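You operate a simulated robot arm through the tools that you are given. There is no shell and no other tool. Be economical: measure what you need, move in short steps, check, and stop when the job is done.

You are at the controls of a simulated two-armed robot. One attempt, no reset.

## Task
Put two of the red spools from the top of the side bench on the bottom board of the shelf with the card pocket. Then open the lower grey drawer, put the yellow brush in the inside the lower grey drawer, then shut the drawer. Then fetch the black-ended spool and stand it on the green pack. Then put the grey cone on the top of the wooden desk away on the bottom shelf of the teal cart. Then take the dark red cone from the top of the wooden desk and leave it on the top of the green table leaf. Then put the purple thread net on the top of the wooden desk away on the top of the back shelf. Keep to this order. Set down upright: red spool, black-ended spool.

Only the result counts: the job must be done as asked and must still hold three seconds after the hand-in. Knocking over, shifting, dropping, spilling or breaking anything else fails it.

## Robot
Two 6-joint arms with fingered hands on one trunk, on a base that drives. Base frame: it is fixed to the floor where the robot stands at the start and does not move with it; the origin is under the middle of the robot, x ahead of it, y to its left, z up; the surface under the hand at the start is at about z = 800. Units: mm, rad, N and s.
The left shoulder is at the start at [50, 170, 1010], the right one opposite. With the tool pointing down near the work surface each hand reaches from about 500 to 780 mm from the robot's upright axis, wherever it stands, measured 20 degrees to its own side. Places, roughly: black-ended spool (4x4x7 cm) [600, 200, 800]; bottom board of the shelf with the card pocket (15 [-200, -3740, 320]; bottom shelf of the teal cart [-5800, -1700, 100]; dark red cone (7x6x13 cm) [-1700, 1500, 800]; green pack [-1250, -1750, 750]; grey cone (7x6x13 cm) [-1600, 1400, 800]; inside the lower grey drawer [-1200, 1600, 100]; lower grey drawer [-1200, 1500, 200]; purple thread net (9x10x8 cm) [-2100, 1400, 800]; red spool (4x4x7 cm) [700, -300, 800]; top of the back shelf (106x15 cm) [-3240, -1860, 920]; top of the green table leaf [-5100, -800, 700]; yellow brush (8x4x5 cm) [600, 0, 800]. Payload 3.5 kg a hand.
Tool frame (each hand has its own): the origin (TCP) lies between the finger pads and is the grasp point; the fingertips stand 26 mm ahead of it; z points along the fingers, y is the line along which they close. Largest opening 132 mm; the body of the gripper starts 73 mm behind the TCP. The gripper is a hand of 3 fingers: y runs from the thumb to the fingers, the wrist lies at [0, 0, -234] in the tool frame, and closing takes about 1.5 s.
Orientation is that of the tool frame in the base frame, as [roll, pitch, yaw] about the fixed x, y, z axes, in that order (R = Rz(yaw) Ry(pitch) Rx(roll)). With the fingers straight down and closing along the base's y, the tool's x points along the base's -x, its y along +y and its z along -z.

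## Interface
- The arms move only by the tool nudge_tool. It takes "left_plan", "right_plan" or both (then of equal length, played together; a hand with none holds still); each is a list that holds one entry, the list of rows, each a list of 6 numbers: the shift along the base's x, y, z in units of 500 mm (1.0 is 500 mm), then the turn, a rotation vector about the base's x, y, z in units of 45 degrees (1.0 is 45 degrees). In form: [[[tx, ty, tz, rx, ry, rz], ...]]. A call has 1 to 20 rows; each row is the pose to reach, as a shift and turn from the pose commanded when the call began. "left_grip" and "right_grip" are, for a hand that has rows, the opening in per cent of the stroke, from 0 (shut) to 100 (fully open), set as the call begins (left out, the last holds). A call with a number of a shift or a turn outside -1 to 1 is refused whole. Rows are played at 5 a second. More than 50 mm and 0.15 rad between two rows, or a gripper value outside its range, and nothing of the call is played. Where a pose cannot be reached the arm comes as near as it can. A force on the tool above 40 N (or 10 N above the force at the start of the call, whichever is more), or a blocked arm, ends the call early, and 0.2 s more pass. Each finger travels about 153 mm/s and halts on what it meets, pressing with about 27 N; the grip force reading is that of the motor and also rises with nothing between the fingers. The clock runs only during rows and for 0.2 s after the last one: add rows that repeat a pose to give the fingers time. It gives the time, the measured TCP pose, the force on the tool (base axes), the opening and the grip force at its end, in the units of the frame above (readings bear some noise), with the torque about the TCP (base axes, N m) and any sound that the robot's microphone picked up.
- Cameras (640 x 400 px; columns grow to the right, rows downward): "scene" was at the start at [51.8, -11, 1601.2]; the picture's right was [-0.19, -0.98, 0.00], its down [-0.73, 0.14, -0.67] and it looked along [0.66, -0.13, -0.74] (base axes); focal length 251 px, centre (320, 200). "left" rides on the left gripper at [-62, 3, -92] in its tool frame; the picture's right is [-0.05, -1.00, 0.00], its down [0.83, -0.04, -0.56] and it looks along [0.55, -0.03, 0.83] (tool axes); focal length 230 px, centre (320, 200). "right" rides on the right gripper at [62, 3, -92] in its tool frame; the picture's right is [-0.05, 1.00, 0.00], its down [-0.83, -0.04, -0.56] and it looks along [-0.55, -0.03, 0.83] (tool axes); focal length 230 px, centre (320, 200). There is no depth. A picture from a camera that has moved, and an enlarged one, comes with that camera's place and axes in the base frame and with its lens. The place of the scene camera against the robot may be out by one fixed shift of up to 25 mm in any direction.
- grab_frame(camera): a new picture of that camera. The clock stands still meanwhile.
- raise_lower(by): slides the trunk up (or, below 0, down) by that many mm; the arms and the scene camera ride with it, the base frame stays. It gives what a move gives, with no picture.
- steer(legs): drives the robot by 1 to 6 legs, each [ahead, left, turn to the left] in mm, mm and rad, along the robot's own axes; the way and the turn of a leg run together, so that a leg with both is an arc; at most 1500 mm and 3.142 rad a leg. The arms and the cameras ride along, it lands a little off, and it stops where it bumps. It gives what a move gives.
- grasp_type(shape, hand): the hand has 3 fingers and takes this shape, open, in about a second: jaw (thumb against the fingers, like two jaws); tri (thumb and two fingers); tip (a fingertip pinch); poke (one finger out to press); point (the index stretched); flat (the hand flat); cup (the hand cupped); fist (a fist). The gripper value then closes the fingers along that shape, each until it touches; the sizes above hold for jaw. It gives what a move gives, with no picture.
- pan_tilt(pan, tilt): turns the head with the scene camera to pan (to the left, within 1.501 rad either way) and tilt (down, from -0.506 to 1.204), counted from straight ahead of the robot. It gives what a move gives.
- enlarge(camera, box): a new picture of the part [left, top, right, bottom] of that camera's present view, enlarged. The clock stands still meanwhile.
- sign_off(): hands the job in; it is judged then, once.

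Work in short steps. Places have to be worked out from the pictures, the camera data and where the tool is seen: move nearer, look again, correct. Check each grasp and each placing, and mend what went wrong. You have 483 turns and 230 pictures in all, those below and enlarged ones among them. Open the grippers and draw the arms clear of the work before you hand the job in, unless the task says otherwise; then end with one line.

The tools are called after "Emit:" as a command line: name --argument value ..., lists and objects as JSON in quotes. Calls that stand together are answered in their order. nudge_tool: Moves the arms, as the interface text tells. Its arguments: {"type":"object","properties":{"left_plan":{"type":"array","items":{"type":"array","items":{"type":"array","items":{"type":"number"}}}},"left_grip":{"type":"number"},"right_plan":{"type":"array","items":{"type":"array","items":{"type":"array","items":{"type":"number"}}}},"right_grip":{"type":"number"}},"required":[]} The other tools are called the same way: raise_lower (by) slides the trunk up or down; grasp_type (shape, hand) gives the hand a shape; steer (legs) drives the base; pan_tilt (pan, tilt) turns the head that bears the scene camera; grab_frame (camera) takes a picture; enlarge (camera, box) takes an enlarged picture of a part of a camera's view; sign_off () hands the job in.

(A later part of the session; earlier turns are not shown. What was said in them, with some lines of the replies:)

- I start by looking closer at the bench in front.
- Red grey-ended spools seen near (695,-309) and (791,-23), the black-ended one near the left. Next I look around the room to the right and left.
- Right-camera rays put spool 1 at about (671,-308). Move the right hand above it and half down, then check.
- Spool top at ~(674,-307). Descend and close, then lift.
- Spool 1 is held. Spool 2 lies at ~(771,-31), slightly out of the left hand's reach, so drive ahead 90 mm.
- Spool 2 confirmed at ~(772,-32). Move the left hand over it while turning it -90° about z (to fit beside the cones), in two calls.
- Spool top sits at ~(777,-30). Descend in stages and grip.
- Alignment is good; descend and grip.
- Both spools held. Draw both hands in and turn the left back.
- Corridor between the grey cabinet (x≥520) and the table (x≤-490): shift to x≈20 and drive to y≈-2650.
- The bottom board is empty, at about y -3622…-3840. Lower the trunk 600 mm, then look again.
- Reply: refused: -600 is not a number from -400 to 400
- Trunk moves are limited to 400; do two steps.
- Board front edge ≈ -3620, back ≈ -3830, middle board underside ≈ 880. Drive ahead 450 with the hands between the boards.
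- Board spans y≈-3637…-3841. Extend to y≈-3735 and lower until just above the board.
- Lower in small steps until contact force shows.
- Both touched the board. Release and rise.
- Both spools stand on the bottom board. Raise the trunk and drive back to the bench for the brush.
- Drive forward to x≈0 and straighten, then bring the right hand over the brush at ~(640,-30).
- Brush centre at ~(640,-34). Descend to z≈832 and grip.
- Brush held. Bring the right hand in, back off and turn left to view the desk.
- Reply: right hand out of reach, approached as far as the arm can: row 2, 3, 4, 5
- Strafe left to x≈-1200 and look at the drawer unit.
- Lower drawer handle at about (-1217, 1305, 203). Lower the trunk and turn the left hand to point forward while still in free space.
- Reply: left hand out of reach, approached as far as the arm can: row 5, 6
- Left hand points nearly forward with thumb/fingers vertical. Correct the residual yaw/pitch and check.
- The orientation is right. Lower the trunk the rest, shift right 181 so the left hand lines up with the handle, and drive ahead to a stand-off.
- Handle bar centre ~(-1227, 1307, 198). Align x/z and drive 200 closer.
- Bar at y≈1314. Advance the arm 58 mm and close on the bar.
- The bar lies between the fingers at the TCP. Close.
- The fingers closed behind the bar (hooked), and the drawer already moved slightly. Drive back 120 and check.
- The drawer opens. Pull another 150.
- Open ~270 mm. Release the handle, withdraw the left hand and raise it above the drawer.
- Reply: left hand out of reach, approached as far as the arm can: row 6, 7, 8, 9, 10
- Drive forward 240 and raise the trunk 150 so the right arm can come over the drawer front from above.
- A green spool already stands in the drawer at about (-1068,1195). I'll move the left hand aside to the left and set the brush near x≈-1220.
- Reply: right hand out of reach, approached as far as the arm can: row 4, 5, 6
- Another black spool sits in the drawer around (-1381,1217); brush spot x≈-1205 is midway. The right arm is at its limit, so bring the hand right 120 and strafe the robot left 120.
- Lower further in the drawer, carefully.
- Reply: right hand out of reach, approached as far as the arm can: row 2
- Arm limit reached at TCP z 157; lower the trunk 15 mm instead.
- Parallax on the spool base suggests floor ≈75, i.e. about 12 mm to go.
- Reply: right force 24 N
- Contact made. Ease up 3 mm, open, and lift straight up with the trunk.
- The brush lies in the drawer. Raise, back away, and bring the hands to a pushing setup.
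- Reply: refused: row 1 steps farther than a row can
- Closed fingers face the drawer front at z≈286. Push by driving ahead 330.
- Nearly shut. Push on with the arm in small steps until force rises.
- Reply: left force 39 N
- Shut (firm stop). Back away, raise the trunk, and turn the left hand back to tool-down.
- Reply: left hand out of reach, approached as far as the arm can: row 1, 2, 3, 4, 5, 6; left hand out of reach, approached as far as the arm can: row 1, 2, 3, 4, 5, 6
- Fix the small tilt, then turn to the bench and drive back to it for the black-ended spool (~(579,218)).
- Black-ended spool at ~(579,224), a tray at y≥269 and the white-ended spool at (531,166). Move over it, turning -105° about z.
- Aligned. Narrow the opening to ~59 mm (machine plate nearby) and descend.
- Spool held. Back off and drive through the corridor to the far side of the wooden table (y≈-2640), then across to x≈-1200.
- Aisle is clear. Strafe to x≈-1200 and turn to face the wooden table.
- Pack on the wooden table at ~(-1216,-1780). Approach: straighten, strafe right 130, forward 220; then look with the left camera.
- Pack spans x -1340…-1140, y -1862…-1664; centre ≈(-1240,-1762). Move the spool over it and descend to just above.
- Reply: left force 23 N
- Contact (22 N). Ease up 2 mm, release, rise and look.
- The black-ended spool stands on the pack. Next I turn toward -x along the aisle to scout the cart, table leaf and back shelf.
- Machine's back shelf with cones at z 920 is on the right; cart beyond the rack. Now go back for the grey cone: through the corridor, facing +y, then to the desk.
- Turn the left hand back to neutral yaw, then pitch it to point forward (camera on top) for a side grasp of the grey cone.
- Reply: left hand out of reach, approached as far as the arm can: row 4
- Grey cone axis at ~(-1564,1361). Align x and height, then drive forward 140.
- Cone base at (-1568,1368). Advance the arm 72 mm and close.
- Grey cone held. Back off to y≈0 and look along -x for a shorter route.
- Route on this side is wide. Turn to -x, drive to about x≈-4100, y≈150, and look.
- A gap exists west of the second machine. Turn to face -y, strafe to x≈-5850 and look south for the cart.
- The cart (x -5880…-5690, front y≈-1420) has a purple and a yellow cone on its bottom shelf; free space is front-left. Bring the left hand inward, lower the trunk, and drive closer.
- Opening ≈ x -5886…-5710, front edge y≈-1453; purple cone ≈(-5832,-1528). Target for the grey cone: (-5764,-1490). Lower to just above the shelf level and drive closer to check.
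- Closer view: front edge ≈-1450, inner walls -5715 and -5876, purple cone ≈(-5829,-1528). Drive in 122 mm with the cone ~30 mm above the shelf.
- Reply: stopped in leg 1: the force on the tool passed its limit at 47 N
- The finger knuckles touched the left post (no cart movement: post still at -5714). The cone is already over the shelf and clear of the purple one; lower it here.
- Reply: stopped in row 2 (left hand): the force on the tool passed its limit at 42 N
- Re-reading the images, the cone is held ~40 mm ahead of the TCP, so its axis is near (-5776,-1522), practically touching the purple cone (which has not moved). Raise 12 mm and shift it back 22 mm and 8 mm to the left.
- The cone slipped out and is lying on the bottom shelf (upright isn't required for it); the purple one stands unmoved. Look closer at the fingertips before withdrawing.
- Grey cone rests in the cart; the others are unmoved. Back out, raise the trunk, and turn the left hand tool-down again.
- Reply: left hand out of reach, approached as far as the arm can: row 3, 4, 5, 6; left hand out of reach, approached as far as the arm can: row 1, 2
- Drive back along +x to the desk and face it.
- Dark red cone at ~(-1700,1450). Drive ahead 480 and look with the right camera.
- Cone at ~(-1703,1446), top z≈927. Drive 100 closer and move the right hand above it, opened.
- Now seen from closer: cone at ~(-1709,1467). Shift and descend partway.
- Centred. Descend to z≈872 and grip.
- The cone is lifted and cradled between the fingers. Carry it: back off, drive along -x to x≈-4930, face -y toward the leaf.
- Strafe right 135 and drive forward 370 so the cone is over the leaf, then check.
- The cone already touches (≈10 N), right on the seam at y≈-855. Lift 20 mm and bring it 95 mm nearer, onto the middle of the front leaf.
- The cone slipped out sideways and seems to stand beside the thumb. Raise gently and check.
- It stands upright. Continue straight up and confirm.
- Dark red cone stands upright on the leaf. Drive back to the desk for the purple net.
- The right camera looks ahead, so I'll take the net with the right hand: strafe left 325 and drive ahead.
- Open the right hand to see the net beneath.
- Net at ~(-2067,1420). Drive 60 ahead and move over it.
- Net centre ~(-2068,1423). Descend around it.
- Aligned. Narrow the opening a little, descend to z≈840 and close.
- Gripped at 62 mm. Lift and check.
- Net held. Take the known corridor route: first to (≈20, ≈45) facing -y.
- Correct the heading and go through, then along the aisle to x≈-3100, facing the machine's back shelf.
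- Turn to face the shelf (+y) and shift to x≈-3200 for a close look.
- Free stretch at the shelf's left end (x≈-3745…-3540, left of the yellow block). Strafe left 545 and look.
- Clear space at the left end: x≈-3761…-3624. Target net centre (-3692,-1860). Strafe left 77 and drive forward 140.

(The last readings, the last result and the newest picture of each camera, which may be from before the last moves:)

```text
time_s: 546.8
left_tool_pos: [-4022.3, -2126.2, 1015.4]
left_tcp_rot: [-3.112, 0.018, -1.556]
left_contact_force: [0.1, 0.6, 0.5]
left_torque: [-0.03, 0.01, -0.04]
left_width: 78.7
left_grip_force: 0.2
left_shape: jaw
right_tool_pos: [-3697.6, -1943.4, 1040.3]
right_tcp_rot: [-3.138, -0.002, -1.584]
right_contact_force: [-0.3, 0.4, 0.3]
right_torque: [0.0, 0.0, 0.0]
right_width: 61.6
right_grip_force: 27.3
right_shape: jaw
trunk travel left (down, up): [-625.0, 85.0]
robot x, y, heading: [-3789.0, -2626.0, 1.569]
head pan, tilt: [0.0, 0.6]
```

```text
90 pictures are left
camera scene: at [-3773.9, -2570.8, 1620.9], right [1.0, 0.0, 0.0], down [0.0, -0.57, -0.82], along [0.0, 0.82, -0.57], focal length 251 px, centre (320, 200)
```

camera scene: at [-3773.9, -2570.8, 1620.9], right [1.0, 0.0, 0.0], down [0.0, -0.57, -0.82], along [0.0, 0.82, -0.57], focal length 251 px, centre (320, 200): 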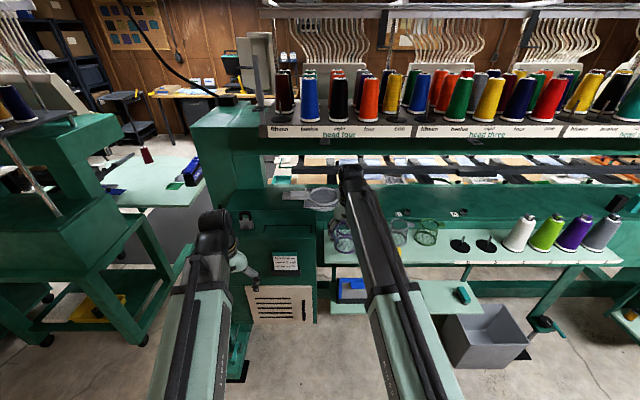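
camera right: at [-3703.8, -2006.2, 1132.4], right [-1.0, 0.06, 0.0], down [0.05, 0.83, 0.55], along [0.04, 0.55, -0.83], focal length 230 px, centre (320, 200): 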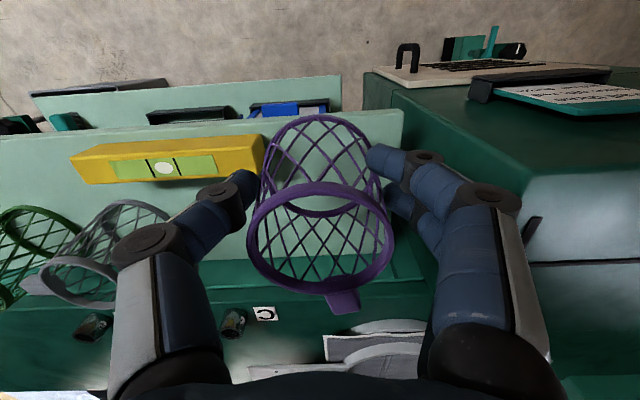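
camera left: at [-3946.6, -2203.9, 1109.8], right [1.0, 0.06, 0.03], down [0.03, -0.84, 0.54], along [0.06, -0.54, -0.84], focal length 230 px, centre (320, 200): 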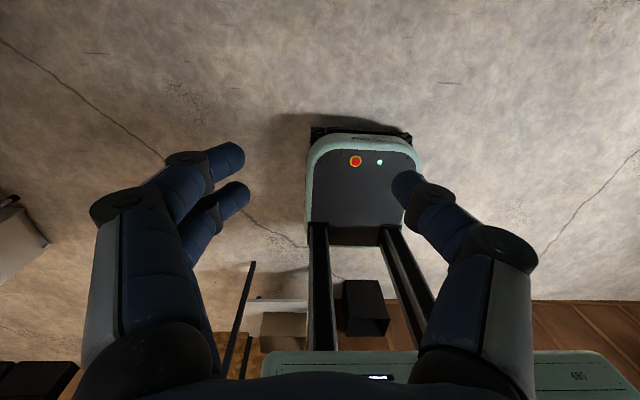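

Shelf end x≈-3772, yellow box edge ≈-3651 (front part only). Drive 75 forward to put the net at (-3699,-1868), then lower partway.

Emit:
steer --legs '[[75, 0, 0]]'

Emit:
nudge_tool --right_plan '[[[0, 0, -0.04, 0, 0, 0], [0, 0, -0.08, 0, 0, 0]]]'

Emit:
grab_frame --camera "right"

Emit:
enlarge --camera "scene" --box '[270, 150, 430, 290]'

```text
time_s: 547.9
left_tool_pos: [-4022.4, -2050.1, 1015.9]
left_tcp_rot: [-3.112, 0.016, -1.555]
left_contact_force: [0.0, 1.2, 0.4]
left_torque: [-0.04, 0.0, 0.04]
left_width: 78.7
left_grip_force: 0.1
left_shape: jaw
right_tool_pos: [-3698.7, -1867.5, 1040.1]
right_tcp_rot: [-3.138, -0.002, -1.583]
right_contact_force: [-0.5, 0.4, -1.4]
right_torque: [0.0, -0.01, -0.02]
right_width: 61.5
right_grip_force: 27.0
right_shape: jaw
trunk travel left (down, up): [-625.0, 85.0]
robot x, y, heading: [-3788.2, -2551.9, 1.571]
head pan, tilt: [0.0, 0.6]
```

```text
time_s: 548.5
left_tool_pos: [-4021.0, -2051.1, 1017.1]
left_tcp_rot: [-3.11, 0.018, -1.556]
left_contact_force: [-0.7, -0.1, 0.2]
left_torque: [0.0, -0.02, 0.01]
left_width: 78.8
left_grip_force: 0.1
left_shape: jaw
right_tool_pos: [-3697.4, -1871.0, 999.8]
right_tcp_rot: [-3.139, 0.0, -1.583]
right_contact_force: [-0.3, -1.1, 0.7]
right_torque: [0.02, -0.01, 0.01]
right_width: 61.2
right_grip_force: 26.9
right_shape: jaw
trunk travel left (down, up): [-625.0, 85.0]
robot x, y, heading: [-3786.9, -2547.4, 1.571]
head pan, tilt: [0.0, 0.6]
```

```text
89 pictures are left
camera right: at [-3703.2, -1932.2, 1092.9], right [-1.0, 0.06, 0.0], down [0.05, 0.83, 0.56], along [0.04, 0.55, -0.83], focal length 230 px, centre (320, 200)
```

right: 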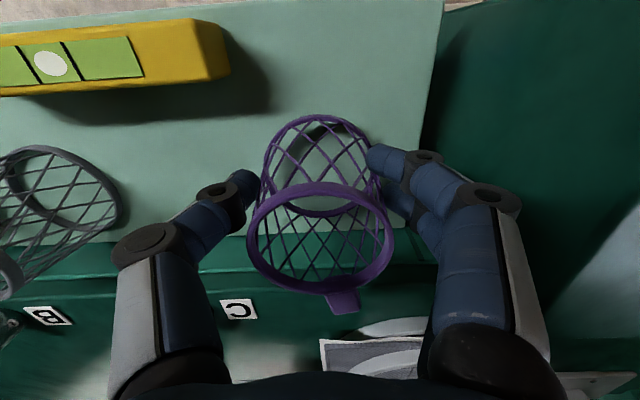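

```text
2.86 times, centred on (350, 220) of scene
camera zoom: at [-3773.9, -2497.5, 1621.0], right [1.0, 0.0, 0.0], down [0.0, -0.56, -0.83], along [0.0, 0.83, -0.56], focal length 716 px, centre (234, 143)
```

zoom: 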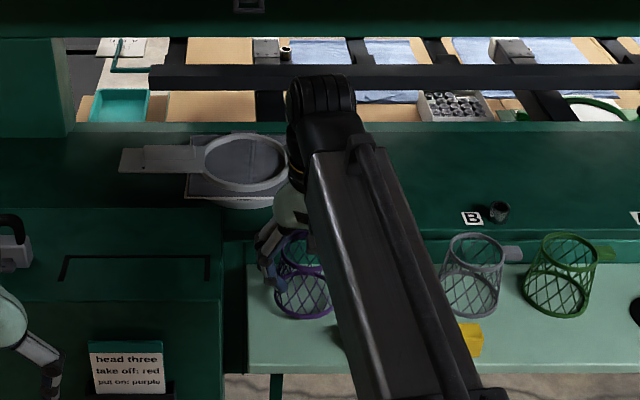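

Well positioned over free shelf. Lower to contact.

Emit:
nudge_tool --right_plan '[[[0, 0, -0.03, 0, 0, 0], [0, 0, -0.06, 0, 0, 0]]]'

Emit:
nudge_tool --right_plan '[[[0, 0, -0.006, 0, 0, 0], [0, 0, -0.012, 0, 0, 0]]]'

Emit:
nudge_tool --right_plan '[[[0, 0, -0.005, 0, 0, 0], [0, 0, -0.01, 0, 0, 0]]]'

```text
time_s: 549.0
left_tool_pos: [-4020.7, -2052.4, 1016.3]
left_tcp_rot: [-3.112, 0.02, -1.556]
left_contact_force: [0.0, -0.1, -0.7]
left_torque: [0.0, 0.05, -0.03]
left_width: 79.1
left_grip_force: 0.1
left_shape: jaw
right_tool_pos: [-3698.1, -1869.5, 987.4]
right_tcp_rot: [-3.139, 0.013, -1.58]
right_contact_force: [0.9, -10.7, 26.7]
right_torque: [-0.14, -0.01, 0.06]
right_width: 61.5
right_grip_force: 27.4
right_shape: jaw
trunk travel left (down, up): [-625.0, 85.0]
robot x, y, heading: [-3787.9, -2551.7, 1.572]
head pan, tilt: [0.0, 0.6]
stopped in row 2 (right hand): the force on the tool passed its limit at 47 N (the readings are from after the stop); the commanded pose is now the measured one
```

```text
time_s: 549.4
left_tool_pos: [-4020.8, -2052.5, 1016.3]
left_tcp_rot: [-3.111, 0.019, -1.554]
left_contact_force: [0.6, -0.6, 0.3]
left_torque: [0.01, 0.0, 0.0]
left_width: 78.7
left_grip_force: 0.0
left_shape: jaw
right_tool_pos: [-3698.9, -1869.6, 988.6]
right_tcp_rot: [-3.141, 0.019, -1.582]
right_contact_force: [0.7, -11.1, 23.6]
right_torque: [-0.14, -0.02, 0.01]
right_width: 61.4
right_grip_force: 27.1
right_shape: jaw
trunk travel left (down, up): [-625.0, 85.0]
robot x, y, heading: [-3786.2, -2552.8, 1.568]
head pan, tilt: [0.0, 0.6]
stopped in row 2 (right hand): the force on the tool passed its limit at 44 N (the readings are from after the stop); the commanded pose is now the measured one
```

```text
time_s: 549.9
left_tool_pos: [-4021.0, -2051.9, 1016.8]
left_tcp_rot: [-3.113, 0.018, -1.558]
left_contact_force: [-1.2, 0.4, 0.2]
left_torque: [0.01, 0.01, 0.0]
left_width: 78.9
left_grip_force: 0.1
left_shape: jaw
right_tool_pos: [-3698.8, -1868.1, 988.3]
right_tcp_rot: [-3.138, 0.02, -1.584]
right_contact_force: [0.5, -11.1, 22.2]
right_torque: [-0.15, -0.05, 0.03]
right_width: 61.7
right_grip_force: 27.3
right_shape: jaw
trunk travel left (down, up): [-625.0, 85.0]
robot x, y, heading: [-3789.5, -2553.8, 1.567]
head pan, tilt: [0.0, 0.6]
stopped in row 2 (right hand): the force on the tool passed its limit at 42 N (the readings are from after the stop); the commanded pose is now the measured one
```

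Emit:
nudge_tool --right_plan '[[[0, 0, 0.02, 0, 0, 0]]]'

Emit:
grab_frame --camera "right"

Emit:
pan_tilt --pan -0.1 --tilt 0.75

Emit:
enlarge --camera "scene" --box '[230, 90, 400, 240]'

```text
time_s: 550.3
left_tool_pos: [-4020.5, -2050.1, 1015.5]
left_tcp_rot: [-3.112, 0.019, -1.558]
left_contact_force: [1.1, -0.3, 0.4]
left_torque: [-0.01, -0.06, -0.01]
left_width: 78.7
left_grip_force: 0.0
left_shape: jaw
right_tool_pos: [-3698.1, -1865.2, 993.3]
right_tcp_rot: [-3.141, 0.018, -1.585]
right_contact_force: [-0.7, -0.1, 0.0]
right_torque: [-0.03, -0.01, 0.0]
right_width: 61.1
right_grip_force: 26.9
right_shape: jaw
trunk travel left (down, up): [-625.0, 85.0]
robot x, y, heading: [-3789.5, -2543.4, 1.573]
head pan, tilt: [0.0, 0.6]
```

```text
87 pictures are left
camera right: at [-3703.4, -1930.3, 1084.3], right [-1.0, 0.07, 0.0], down [0.05, 0.82, 0.57], along [0.04, 0.57, -0.82], focal length 230 px, centre (320, 200)
```

right: 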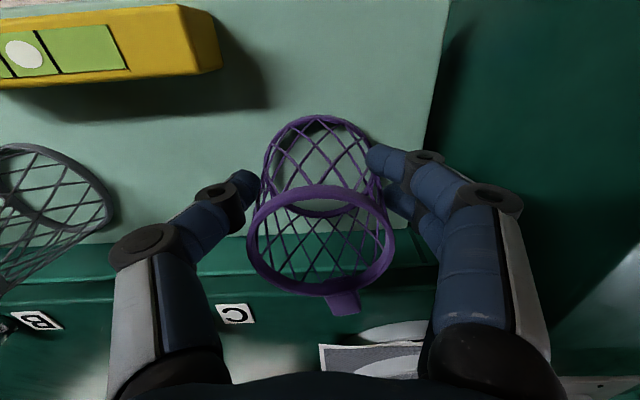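

```text
time_s: 551.0
left_tool_pos: [-4022.1, -2051.1, 1016.5]
left_tcp_rot: [-3.111, 0.017, -1.558]
left_contact_force: [0.2, -0.5, 0.3]
left_torque: [0.0, 0.01, -0.01]
left_width: 78.9
left_grip_force: 0.0
left_shape: jaw
right_tool_pos: [-3698.9, -1867.9, 993.6]
right_tcp_rot: [-3.14, 0.018, -1.584]
right_contact_force: [-0.5, -0.2, -0.3]
right_torque: [0.01, -0.01, 0.0]
right_width: 61.3
right_grip_force: 27.2
right_shape: jaw
trunk travel left (down, up): [-625.0, 85.0]
robot x, y, heading: [-3790.0, -2552.2, 1.573]
head pan, tilt: [-0.099, 0.75]
```

```text
2.67 times, centred on (315, 165) of scene
camera zoom: at [-3765.7, -2503.0, 1608.1], right [0.99, -0.1, 0.0], down [-0.07, -0.68, -0.73], along [0.07, 0.73, -0.68], focal length 669 px, centre (333, 293)
```

zoom: 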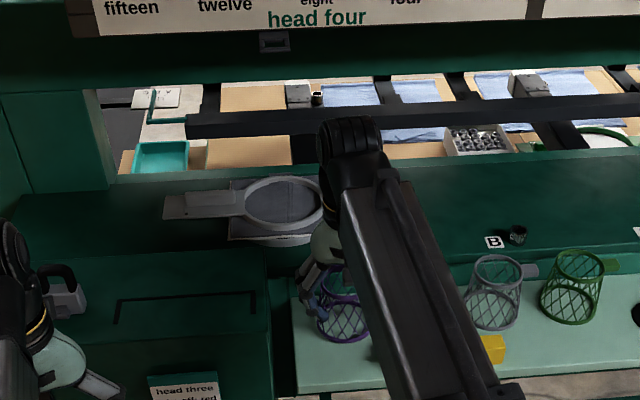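

Emit:
enlarge --camera "right" --box '[220, 90, 460, 340]'

```text
1.60 times, centred on (340, 215) of right
camera zoom: at [-3703.5, -1930.7, 1085.4], right [-1.0, 0.07, 0.0], down [0.05, 0.82, 0.57], along [0.04, 0.57, -0.82], focal length 368 px, centre (288, 176)
```

zoom: 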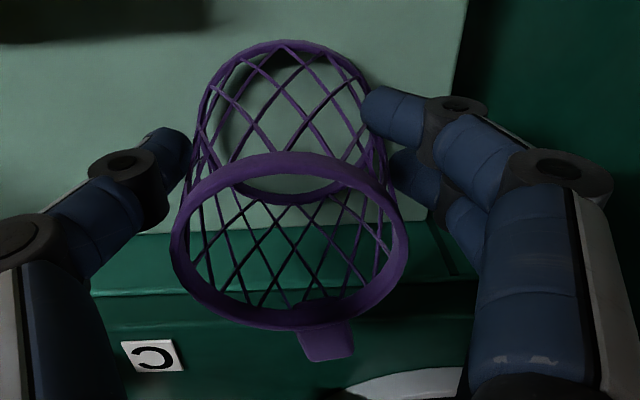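

Earlier given heights were rough too (leaf 700 vs ≈750), and the shadow is tight to the base, so the shelf is likely at z≈946 and the contact was the net's base. Lower 4 mm to touch lightly and check force.

Emit:
nudge_tool --right_plan '[[[0, 0, -0.006, 0, 0, 0], [0, 0, -0.01, 0, 0, 0]]]'

Emit:
enlarge --camera "right" --box '[220, 90, 460, 340]'

```text
time_s: 551.6
left_tool_pos: [-4020.6, -2050.8, 1016.2]
left_tcp_rot: [-3.112, 0.017, -1.557]
left_contact_force: [0.6, 0.0, 0.3]
left_torque: [-0.01, 0.02, 0.0]
left_width: 78.5
left_grip_force: 0.0
left_shape: jaw
right_tool_pos: [-3698.5, -1866.3, 990.7]
right_tcp_rot: [-3.14, 0.017, -1.583]
right_contact_force: [0.1, -0.2, -0.1]
right_torque: [0.03, -0.01, 0.01]
right_width: 61.2
right_grip_force: 27.3
right_shape: jaw
trunk travel left (down, up): [-625.0, 85.0]
robot x, y, heading: [-3790.5, -2549.4, 1.571]
head pan, tilt: [-0.099, 0.75]
```

```text
1.60 times, centred on (340, 215) of right
camera zoom: at [-3703.5, -1930.8, 1080.5], right [-1.0, 0.07, 0.0], down [0.05, 0.82, 0.57], along [0.04, 0.57, -0.82], focal length 368 px, centre (288, 176)
```

zoom: 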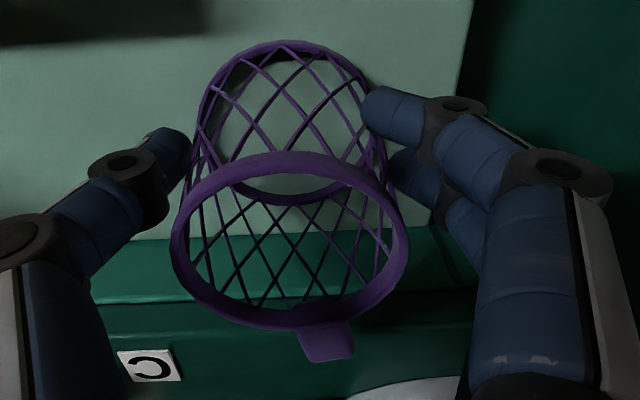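

Triangulating the shelf's back line gives z≈950, confirming the base is at the shelf. Lower 2 mm more and release.

Emit:
nudge_tool --right_plan '[[[0, 0, -0.003, 0, 0, 0]]]'

Emit:
nudge_tool --right_plan '[[[0, 0, 0, 0, 0, 0], [0, 0, 0, 0, 0, 0], [0, 0, 0, 0, 0, 0], [0, 0, 0, 0, 0, 0]]]' --right_grip 66

Emit:
grab_frame --camera "right"

```text
time_s: 552.0
left_tool_pos: [-4020.5, -2051.9, 1015.8]
left_tcp_rot: [-3.112, 0.017, -1.557]
left_contact_force: [1.1, -0.1, -0.3]
left_torque: [0.0, 0.01, 0.0]
left_width: 79.0
left_grip_force: 0.1
left_shape: jaw
right_tool_pos: [-3700.8, -1867.2, 989.1]
right_tcp_rot: [-3.141, 0.019, -1.586]
right_contact_force: [0.0, -0.6, 7.0]
right_torque: [0.03, 0.05, 0.01]
right_width: 61.1
right_grip_force: 26.9
right_shape: jaw
trunk travel left (down, up): [-625.0, 85.0]
robot x, y, heading: [-3789.2, -2549.8, 1.57]
head pan, tilt: [-0.099, 0.75]
```

```text
time_s: 553.0
left_tool_pos: [-4021.2, -2051.0, 1015.4]
left_tcp_rot: [-3.111, 0.017, -1.556]
left_contact_force: [-0.8, -0.5, -0.4]
left_torque: [-0.03, -0.02, 0.04]
left_width: 78.8
left_grip_force: 0.0
left_shape: jaw
right_tool_pos: [-3699.1, -1866.8, 987.8]
right_tcp_rot: [-3.14, 0.017, -1.583]
right_contact_force: [0.5, -0.2, -0.5]
right_torque: [0.0, 0.0, 0.01]
right_width: 86.8
right_grip_force: 0.1
right_shape: jaw
trunk travel left (down, up): [-625.0, 85.0]
robot x, y, heading: [-3785.7, -2549.3, 1.573]
head pan, tilt: [-0.099, 0.75]
```

```text
83 pictures are left
camera right: at [-3703.6, -1930.9, 1078.7], right [-1.0, 0.07, 0.0], down [0.05, 0.82, 0.57], along [0.04, 0.57, -0.82], focal length 230 px, centre (320, 200)
```

right: 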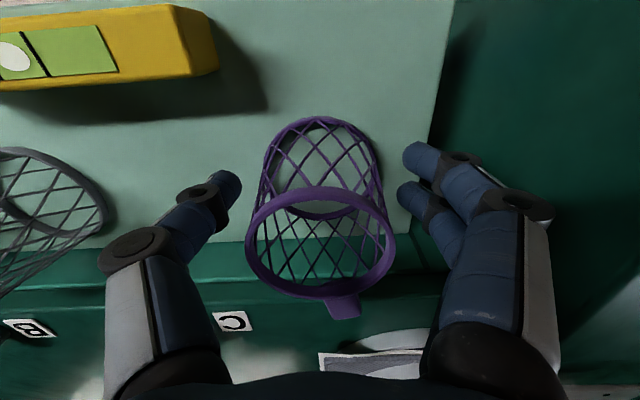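

Released and standing. Rise straight up and check.

Emit:
nudge_tool --right_plan '[[[0, 0, 0.03, 0, 0, 0], [0, 0, 0.08, 0, 0, 0], [0, 0, 0.16, 0, 0, 0], [0, -0.06, 0.2, 0, 0, 0]]]'

Emit:
steer --legs '[[-250, 0, 0]]'

Emit:
grab_frame --camera "right"

Emit:
enlarge --camera "scene" --box '[240, 80, 480, 230]'

```text
time_s: 554.0
left_tool_pos: [-4021.2, -2051.6, 1017.2]
left_tcp_rot: [-3.112, 0.016, -1.558]
left_contact_force: [0.4, -0.3, -0.1]
left_torque: [-0.01, -0.01, -0.02]
left_width: 79.0
left_grip_force: 0.1
left_shape: jaw
right_tool_pos: [-3698.4, -1898.2, 1089.9]
right_tcp_rot: [-3.141, 0.018, -1.583]
right_contact_force: [0.6, 0.0, 0.0]
right_torque: [-0.01, 0.02, 0.0]
right_width: 86.6
right_grip_force: 0.0
right_shape: jaw
trunk travel left (down, up): [-625.0, 85.0]
robot x, y, heading: [-3790.4, -2548.4, 1.573]
head pan, tilt: [-0.099, 0.75]
```

```text
time_s: 555.8
left_tool_pos: [-4023.5, -2305.9, 1016.9]
left_tcp_rot: [-3.112, 0.021, -1.554]
left_contact_force: [-0.6, 0.8, 0.3]
left_torque: [0.03, -0.01, 0.0]
left_width: 78.9
left_grip_force: 0.0
left_shape: jaw
right_tool_pos: [-3699.3, -2151.5, 1089.7]
right_tcp_rot: [-3.139, 0.019, -1.582]
right_contact_force: [0.3, -0.6, -0.4]
right_torque: [0.03, 0.02, 0.03]
right_width: 86.8
right_grip_force: 0.0
right_shape: jaw
trunk travel left (down, up): [-625.0, 85.0]
robot x, y, heading: [-3789.6, -2800.6, 1.576]
head pan, tilt: [-0.099, 0.75]
```

```text
82 pictures are left
camera right: at [-3704.6, -2215.1, 1180.3], right [-1.0, 0.06, 0.0], down [0.05, 0.82, 0.57], along [0.04, 0.57, -0.82], focal length 230 px, centre (320, 200)
```

right: 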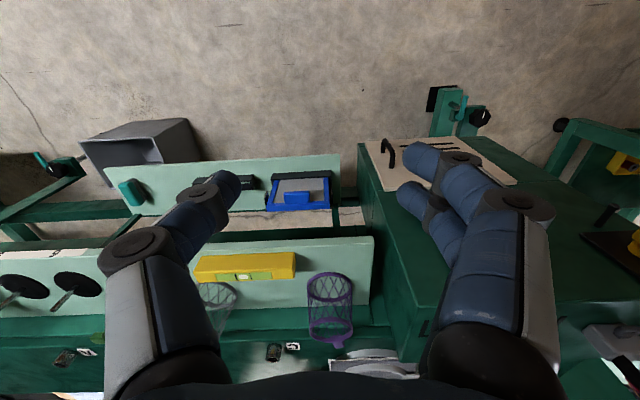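

```text
2.67 times, centred on (360, 155) of scene
camera zoom: at [-3765.6, -2757.4, 1608.2], right [1.0, -0.1, 0.0], down [-0.07, -0.68, -0.73], along [0.07, 0.73, -0.68], focal length 669 px, centre (213, 320)
```

zoom: 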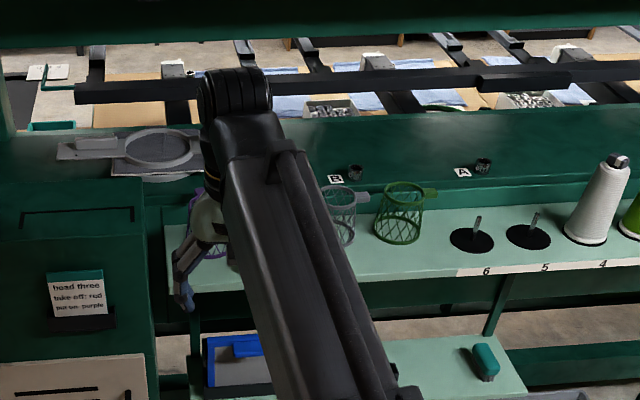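

The net stands on the shelf, both hands are open and clear, and all the steps are done. Hand in.

Emit:
sign_off

```text
The job is handed in.
```

I did all six steps in the order you asked and handed the job in, with the grippers open and the arms clear. The grey cone slipped from the grip and lies on its side on the bottom shelf of the teal cart. The dark red cone slid out of the fingers as it was set down, but stands upright on the front leaf.
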